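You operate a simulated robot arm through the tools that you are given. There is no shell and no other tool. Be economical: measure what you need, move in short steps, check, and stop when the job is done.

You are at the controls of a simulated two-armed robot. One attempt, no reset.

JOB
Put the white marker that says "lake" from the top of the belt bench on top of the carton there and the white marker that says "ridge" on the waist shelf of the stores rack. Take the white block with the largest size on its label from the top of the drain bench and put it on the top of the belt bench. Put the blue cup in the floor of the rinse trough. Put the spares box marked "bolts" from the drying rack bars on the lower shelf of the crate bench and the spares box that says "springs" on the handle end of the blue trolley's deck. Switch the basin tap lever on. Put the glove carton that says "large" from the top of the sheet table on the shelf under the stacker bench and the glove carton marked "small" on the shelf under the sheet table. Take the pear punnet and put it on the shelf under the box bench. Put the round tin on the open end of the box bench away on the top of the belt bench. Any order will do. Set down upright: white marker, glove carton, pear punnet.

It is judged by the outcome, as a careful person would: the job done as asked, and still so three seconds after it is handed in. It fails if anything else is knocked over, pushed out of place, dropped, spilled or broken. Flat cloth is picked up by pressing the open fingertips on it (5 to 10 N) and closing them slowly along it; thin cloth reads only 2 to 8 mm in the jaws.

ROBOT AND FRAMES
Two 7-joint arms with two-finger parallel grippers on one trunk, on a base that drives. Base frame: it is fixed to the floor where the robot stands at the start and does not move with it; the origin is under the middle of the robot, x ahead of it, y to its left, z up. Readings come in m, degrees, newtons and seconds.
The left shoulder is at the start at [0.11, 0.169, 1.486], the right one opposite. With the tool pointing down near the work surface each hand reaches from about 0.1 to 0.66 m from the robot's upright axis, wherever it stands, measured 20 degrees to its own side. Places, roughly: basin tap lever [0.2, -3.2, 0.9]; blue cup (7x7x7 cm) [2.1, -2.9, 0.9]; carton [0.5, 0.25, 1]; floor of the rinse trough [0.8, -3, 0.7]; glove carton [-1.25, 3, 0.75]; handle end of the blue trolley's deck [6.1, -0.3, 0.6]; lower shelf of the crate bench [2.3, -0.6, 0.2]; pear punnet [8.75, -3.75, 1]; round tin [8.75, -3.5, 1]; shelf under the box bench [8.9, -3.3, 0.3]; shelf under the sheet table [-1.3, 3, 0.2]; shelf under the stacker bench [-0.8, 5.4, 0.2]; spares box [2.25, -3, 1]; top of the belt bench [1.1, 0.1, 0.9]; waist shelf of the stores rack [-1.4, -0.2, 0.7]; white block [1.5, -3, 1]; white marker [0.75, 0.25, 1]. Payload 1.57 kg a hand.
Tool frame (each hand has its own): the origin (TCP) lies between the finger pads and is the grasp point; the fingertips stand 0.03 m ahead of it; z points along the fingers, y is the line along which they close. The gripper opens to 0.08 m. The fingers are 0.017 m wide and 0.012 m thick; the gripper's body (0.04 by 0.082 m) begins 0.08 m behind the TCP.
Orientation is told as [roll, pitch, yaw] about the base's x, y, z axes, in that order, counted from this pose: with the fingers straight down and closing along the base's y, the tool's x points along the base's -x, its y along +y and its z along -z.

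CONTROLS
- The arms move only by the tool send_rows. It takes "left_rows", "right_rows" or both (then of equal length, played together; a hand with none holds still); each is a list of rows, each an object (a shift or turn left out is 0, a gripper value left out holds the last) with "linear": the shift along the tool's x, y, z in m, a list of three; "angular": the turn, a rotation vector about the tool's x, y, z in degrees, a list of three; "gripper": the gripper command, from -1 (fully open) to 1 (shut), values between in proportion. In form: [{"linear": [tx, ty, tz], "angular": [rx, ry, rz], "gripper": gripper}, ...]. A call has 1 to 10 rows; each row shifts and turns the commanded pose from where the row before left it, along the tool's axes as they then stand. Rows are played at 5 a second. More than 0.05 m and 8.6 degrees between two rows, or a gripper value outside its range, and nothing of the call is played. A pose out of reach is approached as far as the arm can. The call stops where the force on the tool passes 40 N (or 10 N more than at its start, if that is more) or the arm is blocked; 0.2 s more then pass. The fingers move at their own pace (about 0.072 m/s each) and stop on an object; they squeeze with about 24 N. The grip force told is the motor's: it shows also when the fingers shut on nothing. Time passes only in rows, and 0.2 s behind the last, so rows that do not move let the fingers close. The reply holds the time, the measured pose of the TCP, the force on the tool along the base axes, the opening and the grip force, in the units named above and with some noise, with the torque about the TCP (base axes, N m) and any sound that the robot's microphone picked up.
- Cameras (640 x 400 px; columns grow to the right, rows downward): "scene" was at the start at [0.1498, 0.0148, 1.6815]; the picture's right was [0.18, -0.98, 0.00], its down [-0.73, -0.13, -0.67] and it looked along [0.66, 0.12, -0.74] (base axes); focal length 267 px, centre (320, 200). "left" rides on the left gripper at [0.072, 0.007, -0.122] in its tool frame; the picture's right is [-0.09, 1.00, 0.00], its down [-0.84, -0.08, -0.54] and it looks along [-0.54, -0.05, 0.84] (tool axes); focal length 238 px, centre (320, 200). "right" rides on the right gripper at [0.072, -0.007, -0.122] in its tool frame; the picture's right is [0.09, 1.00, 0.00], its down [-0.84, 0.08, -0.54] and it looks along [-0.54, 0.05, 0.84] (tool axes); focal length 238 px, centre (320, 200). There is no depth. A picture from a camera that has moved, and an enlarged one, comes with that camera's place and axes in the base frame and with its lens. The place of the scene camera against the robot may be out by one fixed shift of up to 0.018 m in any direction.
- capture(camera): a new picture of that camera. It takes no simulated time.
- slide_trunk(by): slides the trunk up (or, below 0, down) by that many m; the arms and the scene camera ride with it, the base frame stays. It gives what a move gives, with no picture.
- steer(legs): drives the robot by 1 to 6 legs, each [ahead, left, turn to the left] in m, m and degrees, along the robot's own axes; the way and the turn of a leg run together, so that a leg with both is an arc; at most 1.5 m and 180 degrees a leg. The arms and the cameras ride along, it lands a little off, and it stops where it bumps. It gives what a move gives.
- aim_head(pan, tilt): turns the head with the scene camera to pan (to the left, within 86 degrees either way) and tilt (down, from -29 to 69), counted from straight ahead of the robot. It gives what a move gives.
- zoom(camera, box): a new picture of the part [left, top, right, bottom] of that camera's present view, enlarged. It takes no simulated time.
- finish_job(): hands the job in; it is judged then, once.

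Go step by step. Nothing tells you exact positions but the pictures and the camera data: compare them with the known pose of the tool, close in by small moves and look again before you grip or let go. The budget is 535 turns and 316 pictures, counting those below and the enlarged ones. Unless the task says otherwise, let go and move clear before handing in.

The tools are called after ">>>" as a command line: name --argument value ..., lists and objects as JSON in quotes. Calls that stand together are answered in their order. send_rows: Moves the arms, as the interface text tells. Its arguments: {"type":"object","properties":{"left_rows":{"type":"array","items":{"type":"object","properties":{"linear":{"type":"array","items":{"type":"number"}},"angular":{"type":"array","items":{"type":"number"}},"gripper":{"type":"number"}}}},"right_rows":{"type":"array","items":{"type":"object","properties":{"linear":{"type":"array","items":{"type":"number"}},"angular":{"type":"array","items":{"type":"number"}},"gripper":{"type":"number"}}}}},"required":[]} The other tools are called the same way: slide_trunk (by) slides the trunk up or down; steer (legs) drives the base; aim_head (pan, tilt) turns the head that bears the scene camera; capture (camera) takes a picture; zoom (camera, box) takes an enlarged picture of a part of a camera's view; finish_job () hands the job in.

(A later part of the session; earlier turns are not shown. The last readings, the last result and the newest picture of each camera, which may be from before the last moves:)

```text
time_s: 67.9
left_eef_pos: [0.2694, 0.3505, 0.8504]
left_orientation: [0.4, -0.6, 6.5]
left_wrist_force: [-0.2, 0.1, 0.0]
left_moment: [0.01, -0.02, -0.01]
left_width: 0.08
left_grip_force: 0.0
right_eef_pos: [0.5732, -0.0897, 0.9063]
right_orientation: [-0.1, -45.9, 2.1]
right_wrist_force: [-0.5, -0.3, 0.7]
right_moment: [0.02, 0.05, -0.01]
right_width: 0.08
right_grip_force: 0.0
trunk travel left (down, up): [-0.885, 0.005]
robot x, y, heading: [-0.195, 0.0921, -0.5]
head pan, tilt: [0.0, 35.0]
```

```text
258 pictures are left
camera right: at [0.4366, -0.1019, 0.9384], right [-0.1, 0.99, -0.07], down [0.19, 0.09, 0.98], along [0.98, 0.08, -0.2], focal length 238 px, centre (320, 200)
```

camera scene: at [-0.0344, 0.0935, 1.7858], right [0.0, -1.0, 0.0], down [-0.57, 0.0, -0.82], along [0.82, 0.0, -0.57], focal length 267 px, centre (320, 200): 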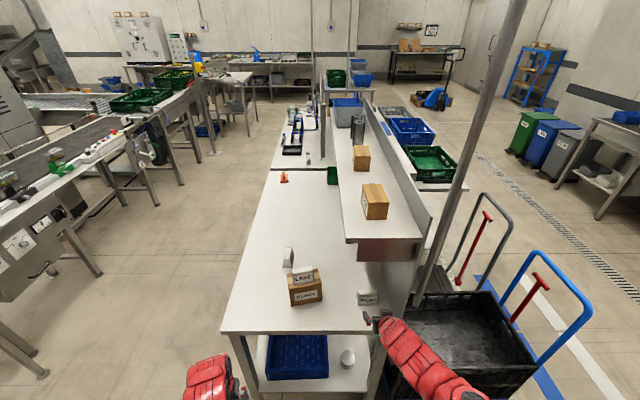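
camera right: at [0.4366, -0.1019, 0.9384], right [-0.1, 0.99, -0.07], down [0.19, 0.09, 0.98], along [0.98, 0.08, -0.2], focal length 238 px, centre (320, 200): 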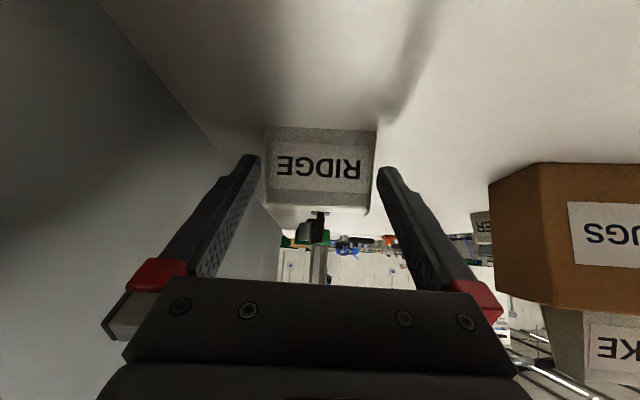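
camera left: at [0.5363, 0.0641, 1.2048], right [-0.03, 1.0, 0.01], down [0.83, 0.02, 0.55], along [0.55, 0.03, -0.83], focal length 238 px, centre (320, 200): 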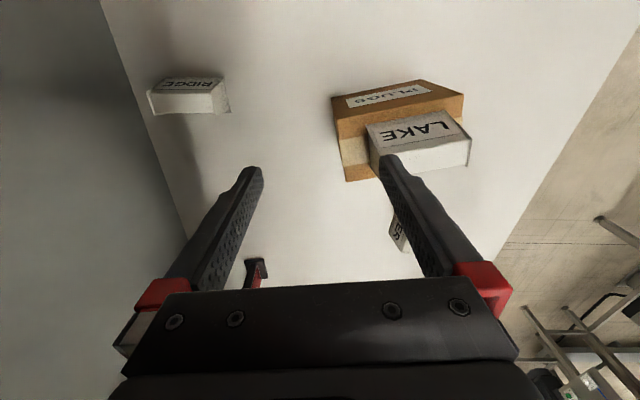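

>>> send_rows --right_rows '[{"linear": [-0.005, 0, 0.0105]}, {"linear": [-0.005, 0, 0.0105]}, {}]'

>>> capture --camera "right"

```text
time_s: 68.7
left_eef_pos: [0.2703, 0.3519, 0.8508]
left_orientation: [0.5, -0.6, 6.6]
left_wrist_force: [-0.2, 0.1, -0.4]
left_moment: [0.01, -0.01, 0.01]
left_width: 0.0799
left_grip_force: 0.0
right_eef_pos: [0.5836, -0.0893, 0.9033]
right_orientation: [-0.1, -45.9, 2.1]
right_wrist_force: [-0.5, -0.9, -0.2]
right_moment: [0.02, 0.0, -0.01]
right_width: 0.0801
right_grip_force: 0.1
right hand out of reach, approached as far as the arm can: row 2
trunk travel left (down, up): [-0.885, 0.005]
robot x, y, heading: [-0.1921, 0.0938, -0.2]
head pan, tilt: [0.0, 35.0]
```

```text
257 pictures are left
camera right: at [0.4469, -0.1007, 0.9353], right [-0.1, 0.99, -0.07], down [0.19, 0.09, 0.98], along [0.98, 0.08, -0.2], focal length 238 px, centre (320, 200)
```

right: 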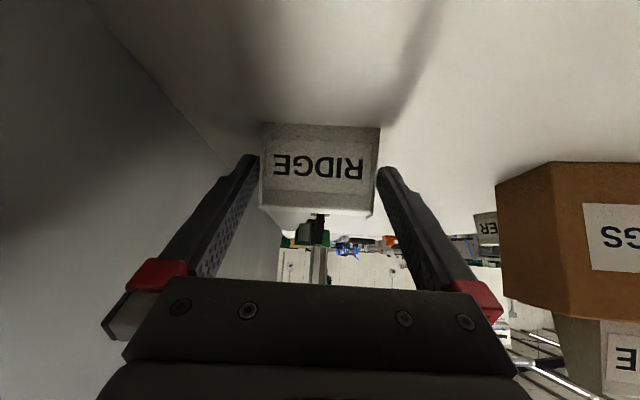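

>>> send_rows --right_rows '[{"gripper": 0}, {"gripper": 1}, {}, {}]'

>>> capture --camera "right"

```text
time_s: 69.7
left_eef_pos: [0.2694, 0.3512, 0.8512]
left_orientation: [0.4, -0.5, 6.5]
left_wrist_force: [0.3, -0.2, 1.0]
left_moment: [0.0, 0.01, 0.02]
left_width: 0.08
left_grip_force: 0.0
right_eef_pos: [0.5829, -0.0894, 0.9018]
right_orientation: [-0.1, -45.9, 2.1]
right_wrist_force: [0.1, -0.3, -0.1]
right_moment: [0.01, 0.03, 0.02]
right_width: 0.072
right_grip_force: 24.2
trunk travel left (down, up): [-0.885, 0.005]
robot x, y, heading: [-0.1955, 0.0913, -0.4]
head pan, tilt: [0.0, 35.0]
```

```text
256 pictures are left
camera right: at [0.4471, -0.1011, 0.9351], right [-0.1, 0.99, -0.07], down [0.19, 0.09, 0.98], along [0.98, 0.08, -0.2], focal length 238 px, centre (320, 200)
```

right: 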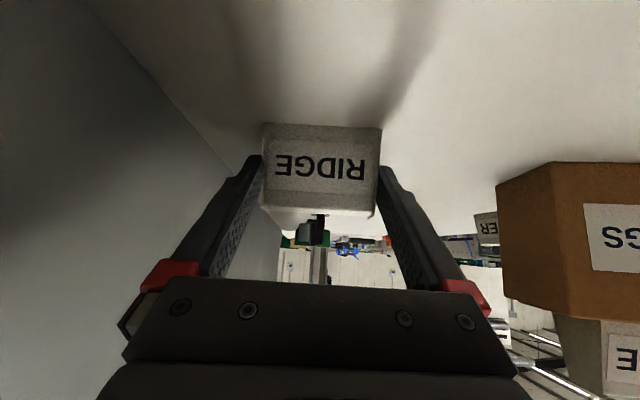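

Gripped; lift slightly and back out.

>>> send_rows --right_rows '[{"linear": [-0.0144, 0, -0.0139]}, {"linear": [-0.0144, 0, -0.0139]}, {"linear": [-0.0144, 0, -0.0139]}, {}]'

>>> steer --legs '[[-0.35, 0.02, 0]]'

>>> capture --camera "right"

>>> capture --camera "scene"

```text
time_s: 70.7
left_eef_pos: [0.269, 0.3515, 0.8515]
left_orientation: [0.5, -0.5, 6.5]
left_wrist_force: [-0.2, -0.3, -1.2]
left_moment: [-0.01, -0.01, -0.01]
left_width: 0.08
left_grip_force: 0.1
right_eef_pos: [0.5833, -0.0883, 0.9618]
right_orientation: [-0.1, -46.0, 2.1]
right_wrist_force: [0.4, 0.7, -0.8]
right_moment: [-0.01, 0.04, 0.0]
right_width: 0.072
right_grip_force: 24.0
trunk travel left (down, up): [-0.885, 0.005]
robot x, y, heading: [-0.194, 0.0955, -0.5]
head pan, tilt: [0.0, 35.0]
```

```text
time_s: 72.9
left_eef_pos: [-0.072, 0.3738, 0.8512]
left_orientation: [0.5, -0.6, 6.9]
left_wrist_force: [-0.4, -0.2, 0.3]
left_moment: [0.03, -0.03, -0.02]
left_width: 0.0799
left_grip_force: 0.0
right_eef_pos: [0.2431, -0.0619, 0.9615]
right_orientation: [0.0, -46.0, 2.5]
right_wrist_force: [-0.2, -0.3, -0.5]
right_moment: [-0.02, 0.0, -0.01]
right_width: 0.0718
right_grip_force: 23.5
trunk travel left (down, up): [-0.885, 0.005]
robot x, y, heading: [-0.5333, 0.1148, -0.3]
head pan, tilt: [0.0, 35.0]
```

```text
255 pictures are left
camera right: at [0.1076, -0.0745, 0.9943], right [-0.11, 0.99, -0.07], down [0.19, 0.09, 0.98], along [0.98, 0.09, -0.2], focal length 238 px, centre (320, 200)
```

right: 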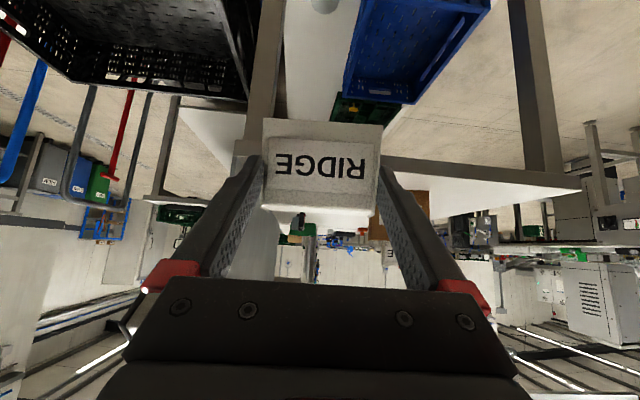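

```text
254 pictures are left
camera scene: at [-0.3728, 0.1147, 1.7855], right [0.0, -1.0, 0.0], down [-0.57, 0.0, -0.82], along [0.82, 0.0, -0.57], focal length 267 px, centre (320, 200)
```

scene: 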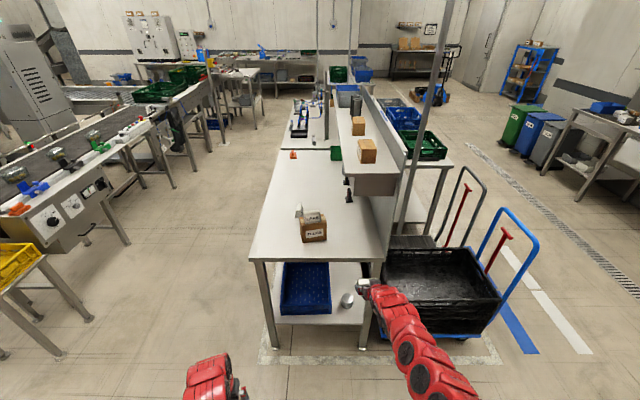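

RIDGE is held upright in the right hand. I turn left 90° (free floor there) and look toward the stores rack.

>>> steer --legs '[[0, 0, 90]]'

>>> aim_head --pan 80 --tilt 35

>>> capture --camera "scene"

```text
time_s: 77.2
left_eef_pos: [-0.7927, 0.5761, 0.851]
left_orientation: [0.5, -0.6, 96.7]
left_wrist_force: [0.4, -0.5, -0.2]
left_moment: [-0.01, -0.01, 0.0]
left_width: 0.0797
left_grip_force: 0.1
right_eef_pos: [-0.3541, 0.8896, 0.9617]
right_orientation: [0.0, -45.9, 92.1]
right_wrist_force: [-0.2, 0.4, 0.1]
right_moment: [-0.02, 0.0, 0.0]
right_width: 0.0718
right_grip_force: 23.3
trunk travel left (down, up): [-0.885, 0.005]
robot x, y, heading: [-0.5331, 0.1173, 90.0]
head pan, tilt: [0.0, 35.0]
```

```text
time_s: 78.7
left_eef_pos: [-0.7924, 0.5755, 0.8518]
left_orientation: [0.5, -0.5, 96.7]
left_wrist_force: [0.4, 0.2, -0.7]
left_moment: [-0.06, 0.02, 0.02]
left_width: 0.0799
left_grip_force: 0.1
right_eef_pos: [-0.356, 0.8902, 0.9616]
right_orientation: [-0.1, -45.9, 92.3]
right_wrist_force: [0.6, -0.4, -0.6]
right_moment: [-0.02, -0.02, 0.01]
right_width: 0.0713
right_grip_force: 24.3
trunk travel left (down, up): [-0.885, 0.005]
robot x, y, heading: [-0.5328, 0.1139, 90.1]
head pan, tilt: [80.0, 35.0]
```

```text
253 pictures are left
camera scene: at [-0.6286, 0.2104, 1.7856], right [0.18, 0.98, 0.0], down [0.56, -0.1, -0.82], along [-0.81, 0.14, -0.57], focal length 267 px, centre (320, 200)
```

scene: 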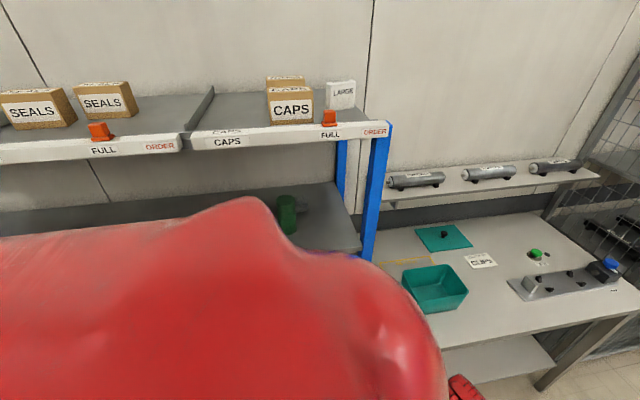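

>>> steer --legs '[[0, -0.25, 0], [0, 0, 90]]'

>>> aim_head --pan 0 --tilt 35

>>> capture --camera "scene"

```text
time_s: 84.4
left_eef_pos: [-0.7417, -0.1567, 0.8512]
left_orientation: [0.5, -0.5, -171.9]
left_wrist_force: [0.7, 0.6, 0.4]
left_moment: [-0.01, 0.03, 0.01]
left_width: 0.08
left_grip_force: 0.1
right_eef_pos: [-1.0681, 0.2726, 0.9618]
right_orientation: [-0.1, -45.9, -176.3]
right_wrist_force: [-0.1, -0.5, 0.5]
right_moment: [-0.03, 0.01, 0.0]
right_width: 0.0711
right_grip_force: 23.9
trunk travel left (down, up): [-0.885, 0.005]
robot x, y, heading: [-0.2874, 0.1123, -178.5]
head pan, tilt: [80.0, 35.0]
```

```text
time_s: 85.9
left_eef_pos: [-0.7422, -0.1572, 0.851]
left_orientation: [0.5, -0.6, -171.9]
left_wrist_force: [0.1, -0.2, 0.6]
left_moment: [0.01, 0.0, 0.05]
left_width: 0.08
left_grip_force: 0.0
right_eef_pos: [-1.0669, 0.2719, 0.9622]
right_orientation: [-0.1, -45.9, -176.3]
right_wrist_force: [0.5, 0.1, 0.7]
right_moment: [-0.01, 0.01, 0.0]
right_width: 0.0711
right_grip_force: 23.6
trunk travel left (down, up): [-0.885, 0.005]
robot x, y, heading: [-0.2876, 0.1146, -178.7]
head pan, tilt: [0.0, 35.0]
```

```text
252 pictures are left
camera scene: at [-0.4626, 0.1099, 1.7856], right [-0.02, 1.0, 0.0], down [0.57, 0.01, -0.82], along [-0.82, -0.02, -0.57], focal length 267 px, centre (320, 200)
```

scene: 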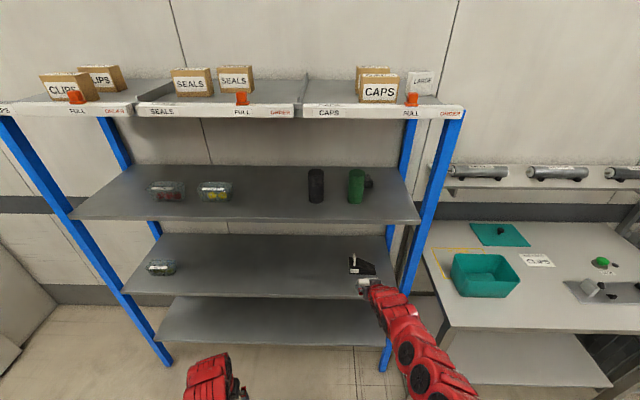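

The rack front is at x≈-1.22 and the waist shelf (with one punnet left, a black item right) at z≈0.71; its middle is free. I lower the trunk and drive in.

>>> slide_trunk --by -0.17

>>> steer --legs '[[0, 0.35, -1.3], [0.2, 0, 0]]'

>>> capture --camera "scene"

>>> capture --camera "right"

```text
time_s: 87.8
left_eef_pos: [-0.7421, -0.1561, 0.6809]
left_orientation: [0.5, -0.7, -171.9]
left_wrist_force: [0.0, 0.5, -0.3]
left_moment: [0.02, 0.01, 0.0]
left_width: 0.0798
left_grip_force: 0.1
right_eef_pos: [-1.0668, 0.2736, 0.7933]
right_orientation: [-0.2, -45.9, -176.3]
right_wrist_force: [-0.5, 0.0, -0.2]
right_moment: [0.02, -0.03, -0.01]
right_width: 0.071
right_grip_force: 23.3
trunk travel left (down, up): [-0.715, 0.175]
robot x, y, heading: [-0.2872, 0.1167, -178.6]
head pan, tilt: [0.0, 35.0]
```

```text
time_s: 91.3
left_eef_pos: [-0.9448, -0.5028, 0.6805]
left_orientation: [0.4, -0.6, -173.3]
left_wrist_force: [-0.5, 0.9, -0.2]
left_moment: [0.03, 0.03, 0.02]
left_width: 0.08
left_grip_force: 0.1
right_eef_pos: [-1.2594, -0.0652, 0.7917]
right_orientation: [-0.1, -46.0, -177.7]
right_wrist_force: [0.3, -0.1, -0.1]
right_moment: [0.0, 0.0, 0.01]
right_width: 0.0709
right_grip_force: 23.9
trunk travel left (down, up): [-0.715, 0.175]
robot x, y, heading: [-0.4803, -0.2392, 179.8]
head pan, tilt: [0.0, 35.0]
```

```text
251 pictures are left
camera scene: at [-0.6598, -0.2426, 1.6155], right [0.0, 1.0, 0.0], down [0.57, 0.0, -0.82], along [-0.82, 0.0, -0.57], focal length 267 px, centre (320, 200)
```

scene: 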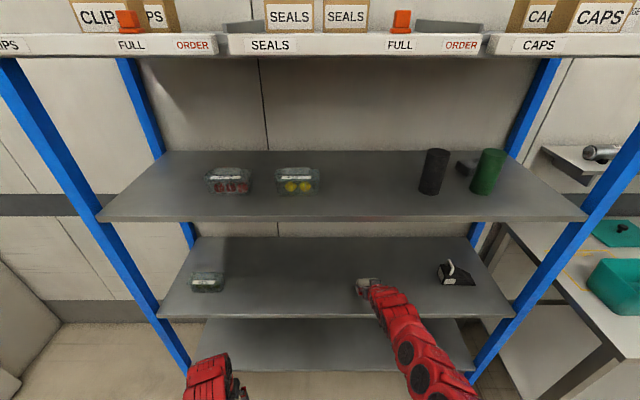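

```text
250 pictures are left
camera right: at [-1.1215, -0.0529, 0.8244], right [0.1, -0.99, -0.07], down [-0.19, -0.09, 0.98], along [-0.98, -0.09, -0.2], focal length 238 px, centre (320, 200)
```

right: 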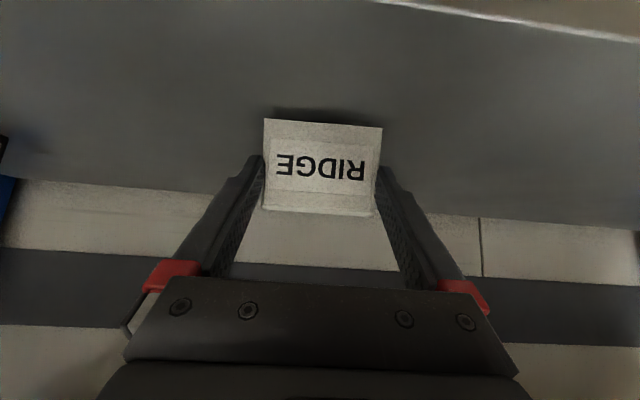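

>>> steer --legs '[[0.07, 0, 0]]'

>>> send_rows --right_rows '[{"linear": [0.0144, 0, 0.0139]}, {"linear": [0.0072, 0, 0.007]}, {"linear": [0.0036, 0, 0.0035]}, {"linear": [0.0036, 0, 0.0035]}]'

>>> capture --camera "right"

```text
time_s: 92.3
left_eef_pos: [-1.0153, -0.504, 0.6807]
left_orientation: [0.4, -0.6, -173.1]
left_wrist_force: [-0.3, -0.6, -0.1]
left_moment: [0.01, 0.02, 0.01]
left_width: 0.0797
left_grip_force: 0.0
right_eef_pos: [-1.3306, -0.0668, 0.7916]
right_orientation: [0.0, -45.9, -177.5]
right_wrist_force: [-1.3, 0.6, -0.1]
right_moment: [0.01, 0.02, 0.0]
right_width: 0.071
right_grip_force: 23.7
trunk travel left (down, up): [-0.715, 0.175]
robot x, y, heading: [-0.5523, -0.2443, -179.9]
head pan, tilt: [0.0, 35.0]
```

```text
time_s: 93.3
left_eef_pos: [-1.0135, -0.504, 0.681]
left_orientation: [0.3, -0.6, -173.2]
left_wrist_force: [0.7, -0.1, -0.3]
left_moment: [-0.01, -0.02, -0.02]
left_width: 0.08
left_grip_force: 0.1
right_eef_pos: [-1.3366, -0.0663, 0.7666]
right_orientation: [0.1, -47.4, -177.6]
right_wrist_force: [-1.7, -1.4, 22.4]
right_moment: [-0.34, 0.26, -0.22]
right_width: 0.0709
right_grip_force: 23.6
trunk travel left (down, up): [-0.715, 0.175]
robot x, y, heading: [-0.5523, -0.246, -180.0]
head pan, tilt: [0.0, 35.0]
stopped in row 4 (right hand): the force on the tool passed its limit at 44 N (the readings are from after the stop); the commanded pose is now the measured one
```

```text
249 pictures are left
camera right: at [-1.197, -0.0541, 0.7954], right [0.1, -0.99, -0.07], down [-0.16, -0.08, 0.98], along [-0.98, -0.09, -0.17], focal length 238 px, centre (320, 200)
```

right: 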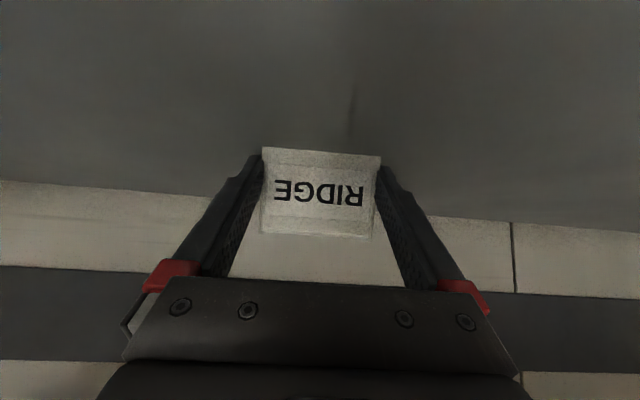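

>>> zoom --camera "right" --box '[240, 130, 400, 250]'

```text
3.33 times, centred on (320, 190) of right
camera zoom: at [-1.197, -0.0541, 0.7954], right [0.1, -0.99, -0.07], down [-0.16, -0.08, 0.98], along [-0.98, -0.09, -0.17], focal length 794 px, centre (320, 233)
```

zoom: 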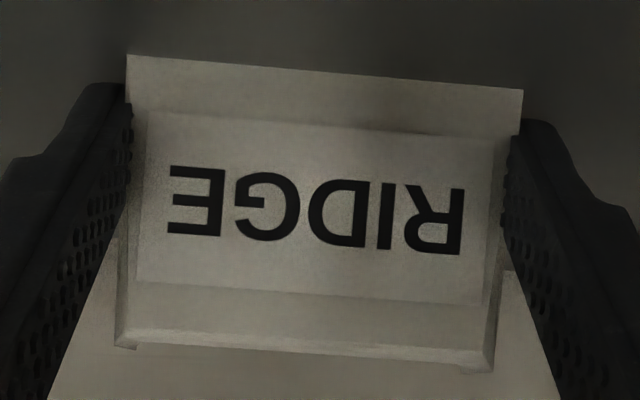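

The marker touches the shelf with a slight tilt; I ease the pressure, release and let it settle.

>>> send_rows --right_rows '[{"linear": [-0.0015, 0, -0.0014]}, {"gripper": -0.5}, {"gripper": -1}, {}, {}]'

>>> capture --camera "right"

```text
time_s: 94.5
left_eef_pos: [-1.0143, -0.5032, 0.6822]
left_orientation: [0.5, -0.8, -173.2]
left_wrist_force: [0.3, 0.4, 0.1]
left_moment: [0.01, -0.05, 0.02]
left_width: 0.0799
left_grip_force: 0.1
right_eef_pos: [-1.3349, -0.0634, 0.7663]
right_orientation: [-0.1, -47.1, -177.6]
right_wrist_force: [-19.1, 5.0, 31.1]
right_moment: [-0.92, 0.99, -1.1]
right_width: 0.0767
right_grip_force: 0.1
trunk travel left (down, up): [-0.715, 0.175]
robot x, y, heading: [-0.5486, -0.2382, -179.6]
head pan, tilt: [0.0, 35.0]
```

```text
247 pictures are left
camera right: at [-1.1959, -0.0515, 0.7961], right [0.1, -0.99, -0.07], down [-0.17, -0.09, 0.98], along [-0.98, -0.09, -0.18], focal length 238 px, centre (320, 200)
```

right: 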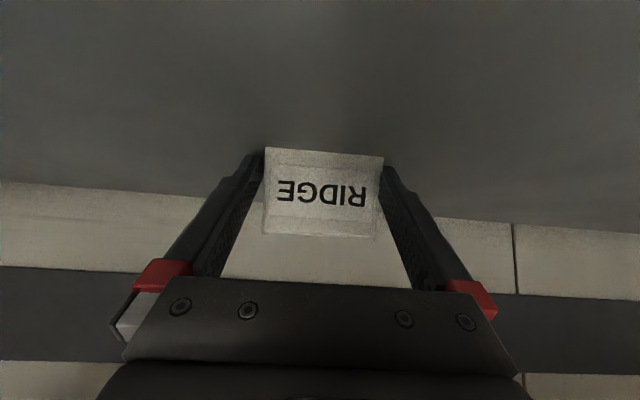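

>>> send_rows --right_rows '[{"linear": [-0.003, 0, -0.003]}, {"linear": [-0.003, 0, -0.003]}, {}]'

>>> zoom --camera "right" --box '[220, 110, 420, 250]'

```text
time_s: 95.3
left_eef_pos: [-1.0135, -0.5032, 0.6807]
left_orientation: [0.5, -0.6, -173.1]
left_wrist_force: [-0.6, 0.0, 0.6]
left_moment: [0.03, 0.02, -0.01]
left_width: 0.0801
left_grip_force: 0.0
right_eef_pos: [-1.3309, -0.0658, 0.766]
right_orientation: [0.0, -46.2, -177.6]
right_wrist_force: [3.6, 0.9, 3.6]
right_moment: [0.16, -0.05, -0.19]
right_width: 0.078
right_grip_force: 0.1
trunk travel left (down, up): [-0.715, 0.175]
robot x, y, heading: [-0.5521, -0.2445, -179.7]
head pan, tilt: [0.0, 35.0]
```

```text
2.86 times, centred on (320, 180) of right
camera zoom: at [-1.1913, -0.0537, 0.7988], right [0.11, -0.99, -0.07], down [-0.19, -0.09, 0.98], along [-0.98, -0.09, -0.19], focal length 681 px, centre (320, 257)
```

zoom: 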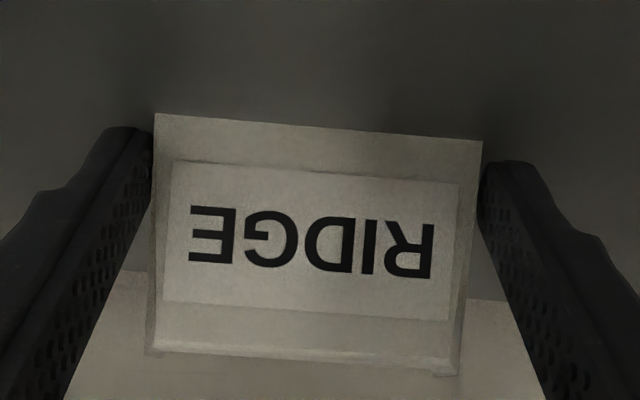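

>>> send_rows --right_rows '[{"linear": [0, -0.002, 0]}, {"linear": [-0.004, 0, -0.004]}, {"linear": [-0.004, 0, -0.004]}, {"linear": [0.007, 0, -0.0072]}, {"linear": [0.007, 0, -0.0072]}, {"linear": [0.007, 0, -0.0072]}]'

>>> zoom --camera "right" --box '[200, 90, 440, 250]'

```text
time_s: 96.7
left_eef_pos: [-1.0138, -0.5047, 0.6816]
left_orientation: [0.5, -0.6, -173.0]
left_wrist_force: [0.1, -0.5, 0.2]
left_moment: [0.02, -0.01, -0.04]
left_width: 0.0802
left_grip_force: 0.1
right_eef_pos: [-1.303, -0.0633, 0.7824]
right_orientation: [0.0, -46.6, -177.6]
right_wrist_force: [0.5, 0.8, 0.6]
right_moment: [0.02, -0.02, -0.03]
right_width: 0.0802
right_grip_force: 0.0
trunk travel left (down, up): [-0.715, 0.175]
robot x, y, heading: [-0.5541, -0.2445, -179.9]
head pan, tilt: [0.0, 35.0]
```

```text
2.50 times, centred on (320, 170) of right
camera zoom: at [-1.1638, -0.0511, 0.8126], right [0.1, -0.99, -0.07], down [-0.18, -0.09, 0.98], along [-0.98, -0.09, -0.18], focal length 596 px, centre (320, 275)
```

zoom: 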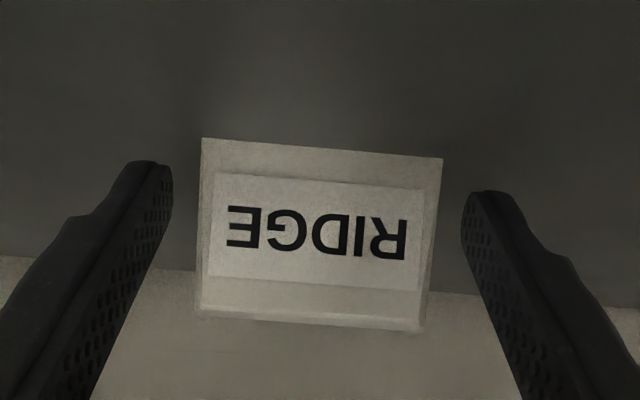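

RIDGE stands upright on the waist shelf. I back out and look from the head.

>>> steer --legs '[[-0.3, 0, 0]]'

>>> capture --camera "scene"

```text
time_s: 98.7
left_eef_pos: [-0.7098, -0.5048, 0.6811]
left_orientation: [0.5, -0.6, -172.8]
left_wrist_force: [-0.7, 0.3, 1.2]
left_moment: [-0.01, 0.0, -0.03]
left_width: 0.08
left_grip_force: 0.0
right_eef_pos: [-1.0024, -0.0669, 0.783]
right_orientation: [-0.1, -46.7, -177.3]
right_wrist_force: [0.0, 0.1, 0.2]
right_moment: [0.03, 0.04, -0.02]
right_width: 0.0802
right_grip_force: 0.0
trunk travel left (down, up): [-0.715, 0.175]
robot x, y, heading: [-0.255, -0.2381, -179.5]
head pan, tilt: [0.0, 35.0]
```

```text
244 pictures are left
camera scene: at [-0.4267, -0.2425, 1.6156], right [-0.01, 1.0, 0.0], down [0.57, 0.0, -0.82], along [-0.82, -0.01, -0.57], focal length 267 px, centre (320, 200)
```

scene: 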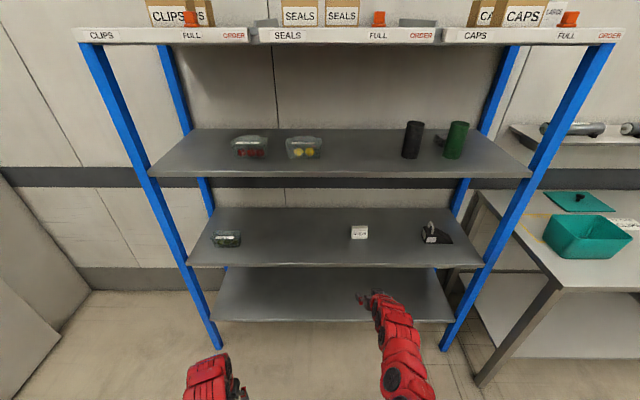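

RIDGE is done. Next the sheet table at about (-1.3, 3): I turn toward +y and look ahead.

>>> steer --legs '[[0, 0, -90]]'

>>> aim_head --pan 15 --tilt 25

>>> capture --camera "scene"

```text
time_s: 103.0
left_eef_pos: [-0.5063, 0.2224, 0.68]
left_orientation: [0.5, -0.6, 96.2]
left_wrist_force: [0.1, -0.2, -0.2]
left_moment: [-0.01, -0.01, 0.0]
left_width: 0.0803
left_grip_force: 0.1
right_eef_pos: [-0.0627, 0.5061, 0.7813]
right_orientation: [0.1, -46.6, 91.8]
right_wrist_force: [0.2, -0.3, -0.5]
right_moment: [0.01, -0.01, 0.02]
right_width: 0.08
right_grip_force: 0.1
trunk travel left (down, up): [-0.715, 0.175]
robot x, y, heading: [-0.2491, -0.2375, 89.6]
head pan, tilt: [0.0, 35.0]
```

```text
time_s: 103.7
left_eef_pos: [-0.5063, 0.2219, 0.6802]
left_orientation: [0.5, -0.7, 96.1]
left_wrist_force: [0.2, -0.3, -0.3]
left_moment: [0.01, -0.04, 0.0]
left_width: 0.0802
left_grip_force: 0.1
right_eef_pos: [-0.0631, 0.5075, 0.7816]
right_orientation: [0.1, -46.7, 91.9]
right_wrist_force: [-0.3, -0.4, 0.6]
right_moment: [0.0, 0.0, -0.01]
right_width: 0.0799
right_grip_force: 0.1
trunk travel left (down, up): [-0.715, 0.175]
robot x, y, heading: [-0.2509, -0.2425, 89.7]
head pan, tilt: [15.0, 25.0]
```

```text
243 pictures are left
camera scene: at [-0.2811, -0.0717, 1.6313], right [0.97, 0.25, 0.0], down [0.11, -0.41, -0.91], along [-0.23, 0.88, -0.42], focal length 267 px, centre (320, 200)
```

scene: 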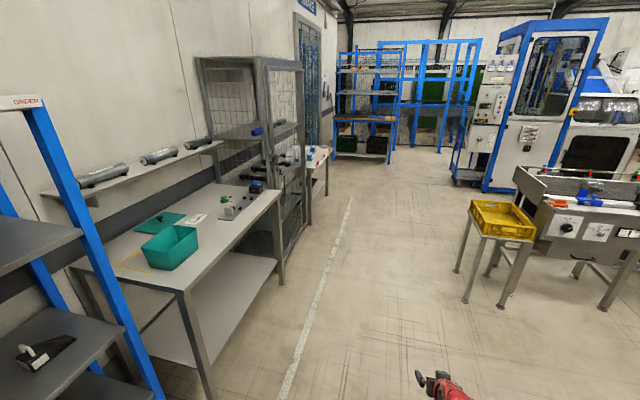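

>>> steer --legs '[[1.2, 0, 0.4], [1.2, 0, 0]]'

>>> aim_head --pan 45 --tilt 35

>>> capture --camera "scene"

```text
time_s: 115.3
left_eef_pos: [-0.5298, 2.5713, 0.6809]
left_orientation: [0.4, -0.7, 97.7]
left_wrist_force: [-0.4, 0.1, -0.2]
left_moment: [0.03, 0.01, -0.02]
left_width: 0.0801
left_grip_force: 0.0
right_eef_pos: [-0.0932, 2.8676, 0.7814]
right_orientation: [0.0, -46.7, 93.3]
right_wrist_force: [0.3, -0.2, -0.6]
right_moment: [0.0, 0.01, -0.01]
right_width: 0.08
right_grip_force: 0.1
trunk travel left (down, up): [-0.715, 0.175]
robot x, y, heading: [-0.2613, 2.1126, 91.0]
head pan, tilt: [15.0, 25.0]
```

```text
time_s: 116.3
left_eef_pos: [-0.5299, 2.5708, 0.6803]
left_orientation: [0.5, -0.5, 97.6]
left_wrist_force: [-0.8, 0.4, 0.4]
left_moment: [0.01, 0.0, 0.01]
left_width: 0.0799
left_grip_force: 0.1
right_eef_pos: [-0.0945, 2.867, 0.781]
right_orientation: [0.0, -46.7, 93.3]
right_wrist_force: [-0.1, 0.3, -0.3]
right_moment: [0.01, -0.01, 0.02]
right_width: 0.0801
right_grip_force: 0.1
trunk travel left (down, up): [-0.715, 0.175]
robot x, y, heading: [-0.2625, 2.1142, 90.6]
head pan, tilt: [45.0, 35.0]
```

```text
242 pictures are left
camera scene: at [-0.3354, 2.2563, 1.6156], right [0.7, 0.72, 0.0], down [0.41, -0.4, -0.82], along [-0.59, 0.57, -0.57], focal length 267 px, centre (320, 200)
```

scene: 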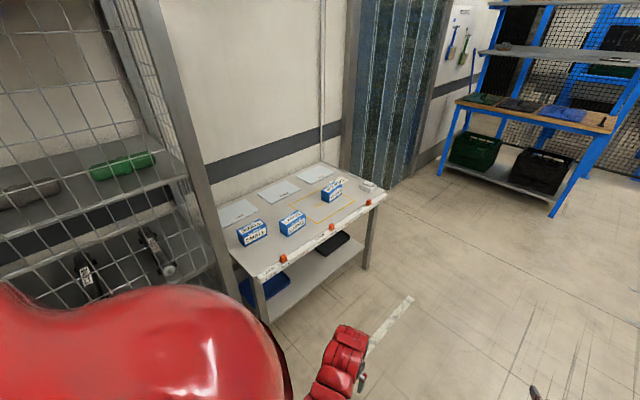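

>>> zoom --camera "scene" --box '[210, 150, 400, 300]'

```text
2.67 times, centred on (305, 225) of scene
camera zoom: at [-0.3354, 2.2563, 1.6156], right [0.7, 0.72, 0.0], down [0.41, -0.4, -0.82], along [-0.59, 0.57, -0.57], focal length 713 px, centre (360, 133)
```

zoom: 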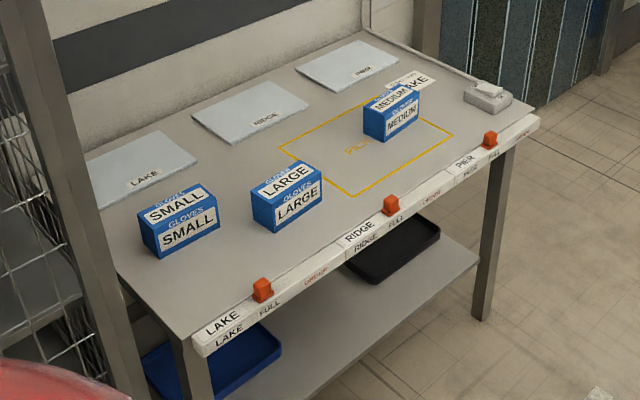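

The three glove cartons (SMALL, LARGE, MEDIUM) stand on the sheet table, its front edge near x≈-1.045. I bring the right hand back to vertical and closer before driving in front of it.

>>> send_rows --right_rows '[{"linear": [0.022, 0, -0.02], "angular": [0, 7.7, 0]}, {"linear": [0.022, 0, -0.02], "angular": [0, 7.7, 0]}, {"linear": [0.024, 0, -0.016], "angular": [0, 7.7, 0]}, {"linear": [0.028, 0, -0.01], "angular": [0, 7.7, 0]}, {"linear": [0.028, 0, -0.01], "angular": [0, 7.7, 0]}, {"linear": [0.028, 0, -0.01], "angular": [0, 7.7, 0]}, {"linear": [0.02, 0, -0.01]}, {"linear": [0.02, 0, -0.01]}, {}]'

>>> steer --legs '[[0.65, 0.0, 0], [0, 0, 90]]'

>>> aim_head --pan 0 --tilt 45

>>> capture --camera "scene"

```text
time_s: 118.3
left_eef_pos: [-0.5303, 2.5719, 0.6815]
left_orientation: [0.4, -0.5, 97.7]
left_wrist_force: [-0.5, 0.3, -0.3]
left_moment: [0.01, 0.01, -0.01]
left_width: 0.0799
left_grip_force: 0.0
right_eef_pos: [-0.0833, 2.6517, 0.806]
right_orientation: [-0.1, -0.4, 93.3]
right_wrist_force: [-0.2, -0.5, 0.2]
right_moment: [-0.02, 0.02, 0.03]
right_width: 0.0803
right_grip_force: 0.1
trunk travel left (down, up): [-0.715, 0.175]
robot x, y, heading: [-0.2644, 2.1127, 91.0]
head pan, tilt: [45.0, 35.0]
```

```text
time_s: 125.7
left_eef_pos: [-0.7305, 2.4891, 0.6814]
left_orientation: [0.5, -0.6, -171.6]
left_wrist_force: [0.0, 0.0, -0.1]
left_moment: [-0.06, 0.01, 0.0]
left_width: 0.08
left_grip_force: 0.0
right_eef_pos: [-0.8156, 2.9339, 0.8066]
right_orientation: [0.0, -0.5, -176.0]
right_wrist_force: [0.5, 1.0, 0.4]
right_moment: [-0.03, -0.01, -0.03]
right_width: 0.08
right_grip_force: 0.0
trunk travel left (down, up): [-0.715, 0.175]
robot x, y, heading: [-0.2748, 2.7589, -178.2]
head pan, tilt: [45.0, 35.0]
```

```text
time_s: 126.8
left_eef_pos: [-0.7301, 2.4872, 0.6822]
left_orientation: [0.4, -0.6, -171.6]
left_wrist_force: [0.3, -0.1, 0.0]
left_moment: [-0.02, -0.07, 0.0]
left_width: 0.0799
left_grip_force: 0.1
right_eef_pos: [-0.815, 2.9336, 0.8077]
right_orientation: [0.0, -0.5, -176.1]
right_wrist_force: [0.4, -0.7, -0.3]
right_moment: [0.03, 0.0, 0.0]
right_width: 0.0802
right_grip_force: 0.0
trunk travel left (down, up): [-0.715, 0.175]
robot x, y, heading: [-0.2716, 2.76, -178.8]
head pan, tilt: [0.0, 45.0]
```

```text
240 pictures are left
camera scene: at [-0.4459, 2.7565, 1.6008], right [-0.03, 1.0, 0.0], down [0.71, 0.02, -0.71], along [-0.71, -0.02, -0.71], focal length 267 px, centre (320, 200)
```

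scene: 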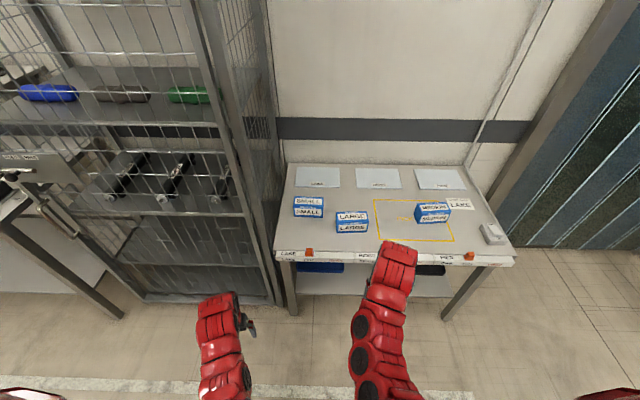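

>>> zoom --camera "scene" --box '[270, 160, 470, 280]'

```text
3.20 times, centred on (370, 220) of scene
camera zoom: at [-0.4459, 2.7565, 1.6008], right [-0.03, 1.0, 0.0], down [0.71, 0.02, -0.71], along [-0.71, -0.02, -0.71], focal length 855 px, centre (160, 136)
```

zoom: 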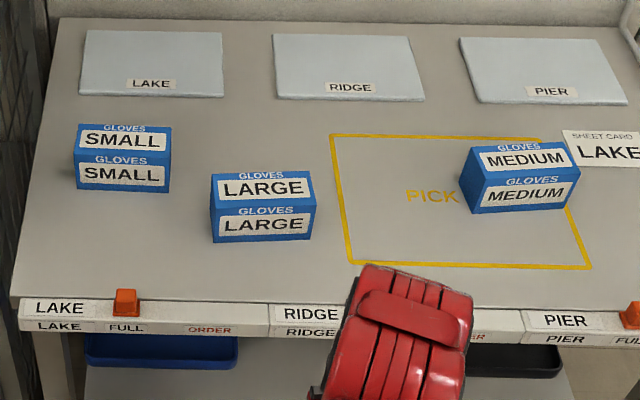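

Cartons measure about 12.3 × 5.3 × 7.7 cm (table z≈0.724). I'll grip across the 5.3 cm depth with the right hand slanted 45° along the carton's length so I can later slide it under the table; I set that wrist pose now.

>>> send_rows --right_rows '[{"linear": [0, 0, -0.02], "angular": [0, 0, -8.5]}, {"linear": [0, 0, -0.02], "angular": [0, 0, -8.5]}, {"angular": [0, 0, -8.5]}, {"angular": [0, 0, -8.5]}, {"angular": [0, 0, -8.5]}, {"angular": [0, 0, -8.5]}, {"angular": [0, 0, -8.5]}, {"angular": [0, 0, -8.5]}, {"angular": [0, 0, -8.5]}, {"angular": [0, 0, -8.5]}]'

>>> send_rows --right_rows '[{"angular": [0, -7.5, 0]}, {"angular": [0, -7.5, 0]}, {"angular": [0, -7.5, 0]}, {"angular": [0, -7.5, 0]}, {"angular": [0, -7.5, 0]}, {"angular": [0, -7.5, 0]}]'

```text
time_s: 129.0
left_eef_pos: [-0.73, 2.4884, 0.6812]
left_orientation: [0.6, -0.5, -171.7]
left_wrist_force: [0.8, -0.4, -0.7]
left_moment: [0.0, -0.02, -0.03]
left_width: 0.08
left_grip_force: 0.0
right_eef_pos: [-0.8162, 2.9336, 0.8494]
right_orientation: [-0.5, 0.0, -90.9]
right_wrist_force: [0.2, 1.1, -0.4]
right_moment: [-0.02, -0.01, 0.04]
right_width: 0.0801
right_grip_force: 0.0
trunk travel left (down, up): [-0.715, 0.175]
robot x, y, heading: [-0.2803, 2.7603, -178.4]
head pan, tilt: [0.0, 45.0]
```

```text
time_s: 130.4
left_eef_pos: [-0.7297, 2.4893, 0.6803]
left_orientation: [0.5, -0.5, -171.5]
left_wrist_force: [-0.1, 0.5, 0.2]
left_moment: [0.0, 0.01, -0.01]
left_width: 0.0802
left_grip_force: 0.0
right_eef_pos: [-0.8229, 2.932, 0.8361]
right_orientation: [-0.7, -45.1, -90.5]
right_wrist_force: [0.3, 1.4, 0.3]
right_moment: [0.01, 0.01, 0.0]
right_width: 0.0801
right_grip_force: 0.0
right hand out of reach, approached as far as the arm can: row 3, 4
trunk travel left (down, up): [-0.715, 0.175]
robot x, y, heading: [-0.2736, 2.7601, -178.3]
head pan, tilt: [0.0, 45.0]
```

>>> send_rows --left_rows '[{"linear": [0.033, 0, 0]}, {"linear": [0.033, 0, 0]}, {"linear": [0.033, 0, 0]}]' --right_rows '[{"linear": [-0.02, 0, -0.02]}, {"linear": [-0.02, 0, -0.02]}, {"linear": [-0.01, 0, -0.01]}]'

>>> steer --legs '[[0, 0.1, -1.7], [0.33, 0, 0]]'

>>> capture --camera "right"

>>> capture --camera "scene"

```text
time_s: 131.2
left_eef_pos: [-0.6344, 2.5017, 0.68]
left_orientation: [0.5, -0.6, -171.7]
left_wrist_force: [0.9, 0.8, 0.5]
left_moment: [0.01, -0.02, -0.02]
left_width: 0.0799
left_grip_force: 0.0
right_eef_pos: [-0.8453, 2.9409, 0.8963]
right_orientation: [-0.5, -45.2, -90.6]
right_wrist_force: [0.1, 0.3, 0.4]
right_moment: [-0.02, -0.02, 0.02]
right_width: 0.0801
right_grip_force: 0.0
right hand out of reach, approached as far as the arm can: row 1, 2, 3
trunk travel left (down, up): [-0.715, 0.175]
robot x, y, heading: [-0.2776, 2.7619, -178.3]
head pan, tilt: [0.0, 45.0]
```

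```text
time_s: 134.1
left_eef_pos: [-0.9662, 2.4101, 0.6799]
left_orientation: [0.6, -0.5, -172.9]
left_wrist_force: [1.0, 0.5, 0.2]
left_moment: [0.0, -0.02, -0.03]
left_width: 0.0801
left_grip_force: 0.0
right_eef_pos: [-1.1671, 2.8527, 0.895]
right_orientation: [-0.4, -45.1, -91.9]
right_wrist_force: [-0.6, -0.3, -0.3]
right_moment: [0.0, -0.02, 0.02]
right_width: 0.0801
right_grip_force: 0.1
trunk travel left (down, up): [-0.715, 0.175]
robot x, y, heading: [-0.6028, 2.6615, -179.7]
head pan, tilt: [0.0, 45.0]
```

```text
238 pictures are left
camera right: at [-1.1671, 2.9903, 0.9299], right [1.0, 0.03, -0.07], down [0.08, -0.21, 0.97], along [0.01, -0.98, -0.21], focal length 238 px, centre (320, 200)
```

right: 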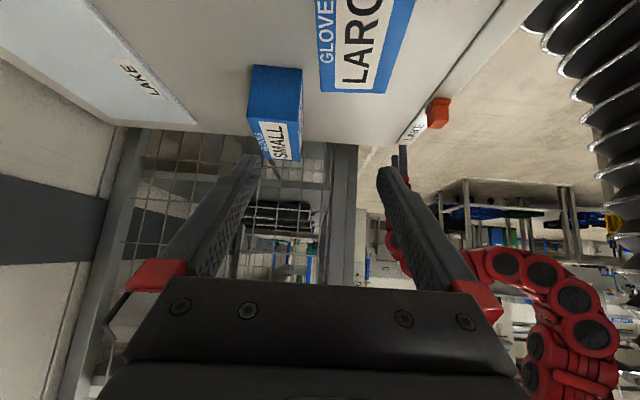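

```text
237 pictures are left
camera scene: at [-0.7721, 2.6599, 1.6008], right [-0.01, 1.0, 0.0], down [0.71, 0.01, -0.71], along [-0.71, -0.01, -0.71], focal length 267 px, centre (320, 200)
```

scene: 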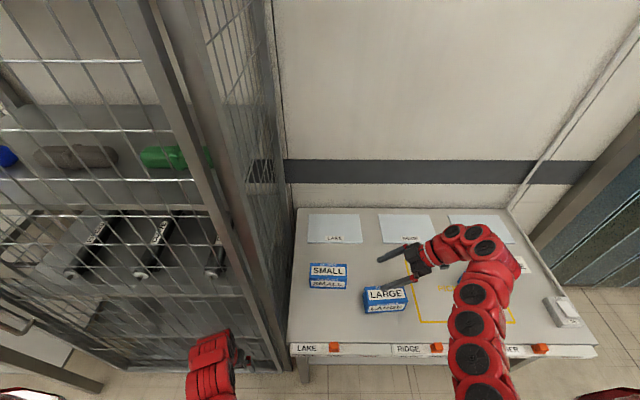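

>>> send_rows --right_rows '[{"linear": [0, -0.031, 0]}, {"linear": [0, -0.031, 0]}, {"linear": [0, 0, 0.025], "angular": [-1.3, 0, -1.3]}, {"linear": [0, 0, 0.025]}, {}]'

>>> capture --camera "right"

```text
time_s: 135.3
left_eef_pos: [-0.9654, 2.4107, 0.6817]
left_orientation: [0.5, -0.6, -172.8]
left_wrist_force: [0.6, 0.7, 1.7]
left_moment: [-0.04, 0.0, -0.01]
left_width: 0.0798
left_grip_force: 0.0
right_eef_pos: [-1.2316, 2.8173, 0.8628]
right_orientation: [-0.6, -45.1, -90.0]
right_wrist_force: [0.4, -0.4, 1.0]
right_moment: [-0.01, 0.0, -0.03]
right_width: 0.08
right_grip_force: 0.0
trunk travel left (down, up): [-0.715, 0.175]
robot x, y, heading: [-0.6078, 2.6627, -179.7]
head pan, tilt: [0.0, 45.0]
```

```text
236 pictures are left
camera right: at [-1.2358, 2.9542, 0.897], right [1.0, 0.06, -0.07], down [0.08, -0.21, 0.97], along [0.04, -0.98, -0.21], focal length 238 px, centre (320, 200)
```

right: 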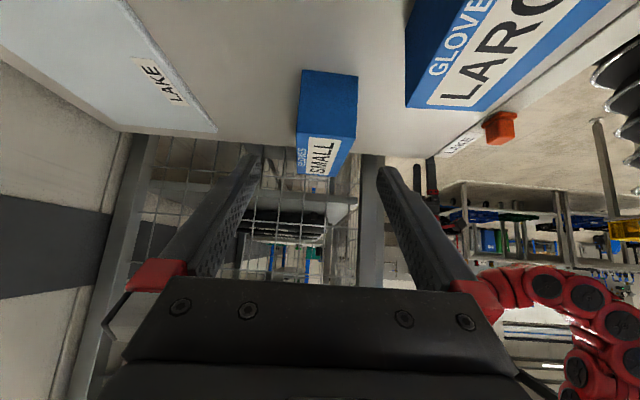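

>>> send_rows --right_rows '[{"linear": [0, 0.005, 0.03]}, {"linear": [0, 0, 0.03]}, {}]'

>>> capture --camera "right"

>>> capture --camera "scene"

```text
time_s: 136.1
left_eef_pos: [-0.965, 2.4094, 0.6796]
left_orientation: [0.5, -0.6, -172.9]
left_wrist_force: [0.1, 0.0, 0.1]
left_moment: [0.01, 0.04, -0.01]
left_width: 0.0799
left_grip_force: 0.2
right_eef_pos: [-1.2276, 2.7738, 0.8179]
right_orientation: [-0.5, -45.1, -90.0]
right_wrist_force: [-0.7, -0.4, -0.4]
right_moment: [0.0, 0.02, -0.02]
right_width: 0.08
right_grip_force: 0.0
trunk travel left (down, up): [-0.715, 0.175]
robot x, y, heading: [-0.6058, 2.6598, -179.4]
head pan, tilt: [0.0, 45.0]
```

```text
235 pictures are left
camera right: at [-1.2322, 2.9109, 0.8529], right [1.0, 0.06, -0.07], down [0.08, -0.21, 0.97], along [0.04, -0.98, -0.21], focal length 238 px, centre (320, 200)
```

right: 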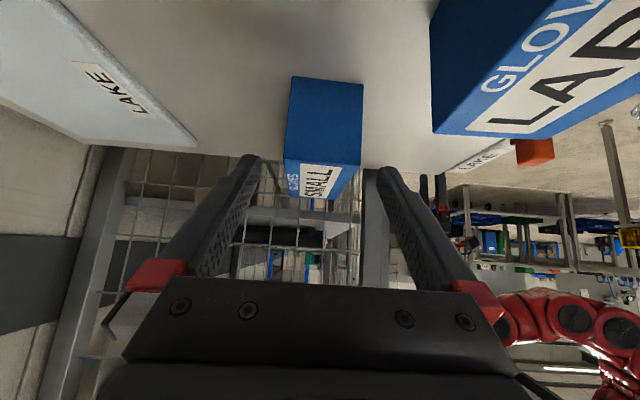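

```text
234 pictures are left
camera scene: at [-0.7716, 2.6602, 1.6008], right [-0.01, 1.0, 0.0], down [0.71, 0.0, -0.71], along [-0.71, -0.01, -0.71], focal length 267 px, centre (320, 200)
```

scene: 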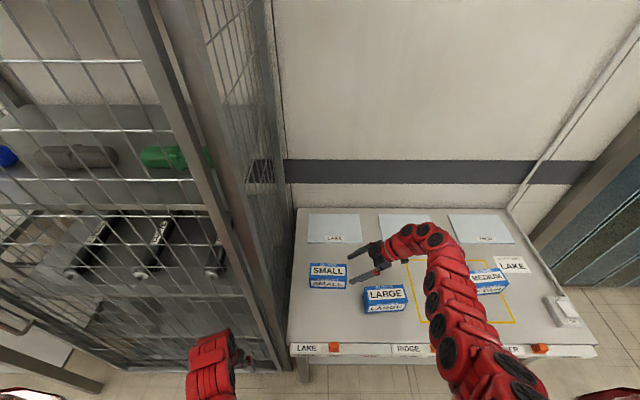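

>>> send_rows --right_rows '[{"linear": [-0.008, 0, 0.02]}, {"linear": [0, 0, 0.02]}, {"linear": [0, 0, 0.02]}, {}]'

>>> capture --camera "right"

```text
time_s: 137.1
left_eef_pos: [-0.9662, 2.4093, 0.679]
left_orientation: [0.4, -0.6, -173.0]
left_wrist_force: [-0.5, 0.2, 1.1]
left_moment: [-0.01, 0.02, 0.01]
left_width: 0.0801
left_grip_force: 0.0
right_eef_pos: [-1.2277, 2.7278, 0.7834]
right_orientation: [-0.5, -45.1, -89.9]
right_wrist_force: [0.0, 0.6, 0.4]
right_moment: [-0.01, 0.0, 0.0]
right_width: 0.0801
right_grip_force: 0.0
trunk travel left (down, up): [-0.715, 0.175]
robot x, y, heading: [-0.5999, 2.6576, -179.3]
head pan, tilt: [0.0, 45.0]
```

```text
233 pictures are left
camera right: at [-1.2322, 2.8651, 0.8167], right [1.0, 0.06, -0.07], down [0.08, -0.21, 0.97], along [0.04, -0.98, -0.21], focal length 238 px, centre (320, 200)
```

right: 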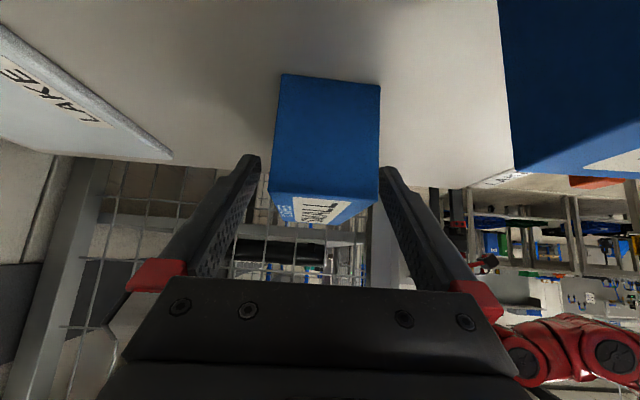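

>>> send_rows --right_rows '[{"linear": [-0.008, 0, 0.012]}, {"linear": [-0.004, 0, 0.004]}, {"gripper": 0.2}, {"gripper": 1}, {}, {}]'

>>> capture --camera "right"

```text
time_s: 138.5
left_eef_pos: [-0.9656, 2.4086, 0.6801]
left_orientation: [0.4, -0.6, -172.9]
left_wrist_force: [0.5, -0.1, 0.8]
left_moment: [-0.01, 0.03, 0.0]
left_width: 0.0798
left_grip_force: 0.1
right_eef_pos: [-1.2277, 2.7084, 0.7785]
right_orientation: [-0.6, -45.1, -90.0]
right_wrist_force: [0.4, 0.5, -0.3]
right_moment: [-0.14, 0.01, 0.08]
right_width: 0.0578
right_grip_force: 23.7
trunk travel left (down, up): [-0.715, 0.175]
robot x, y, heading: [-0.6003, 2.6604, -179.5]
head pan, tilt: [0.0, 45.0]
```

```text
232 pictures are left
camera right: at [-1.2323, 2.8455, 0.8131], right [1.0, 0.06, -0.07], down [0.08, -0.21, 0.97], along [0.04, -0.98, -0.21], focal length 238 px, centre (320, 200)
```

right: 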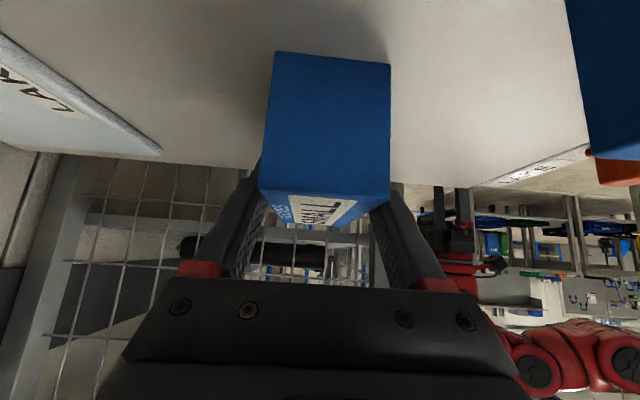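

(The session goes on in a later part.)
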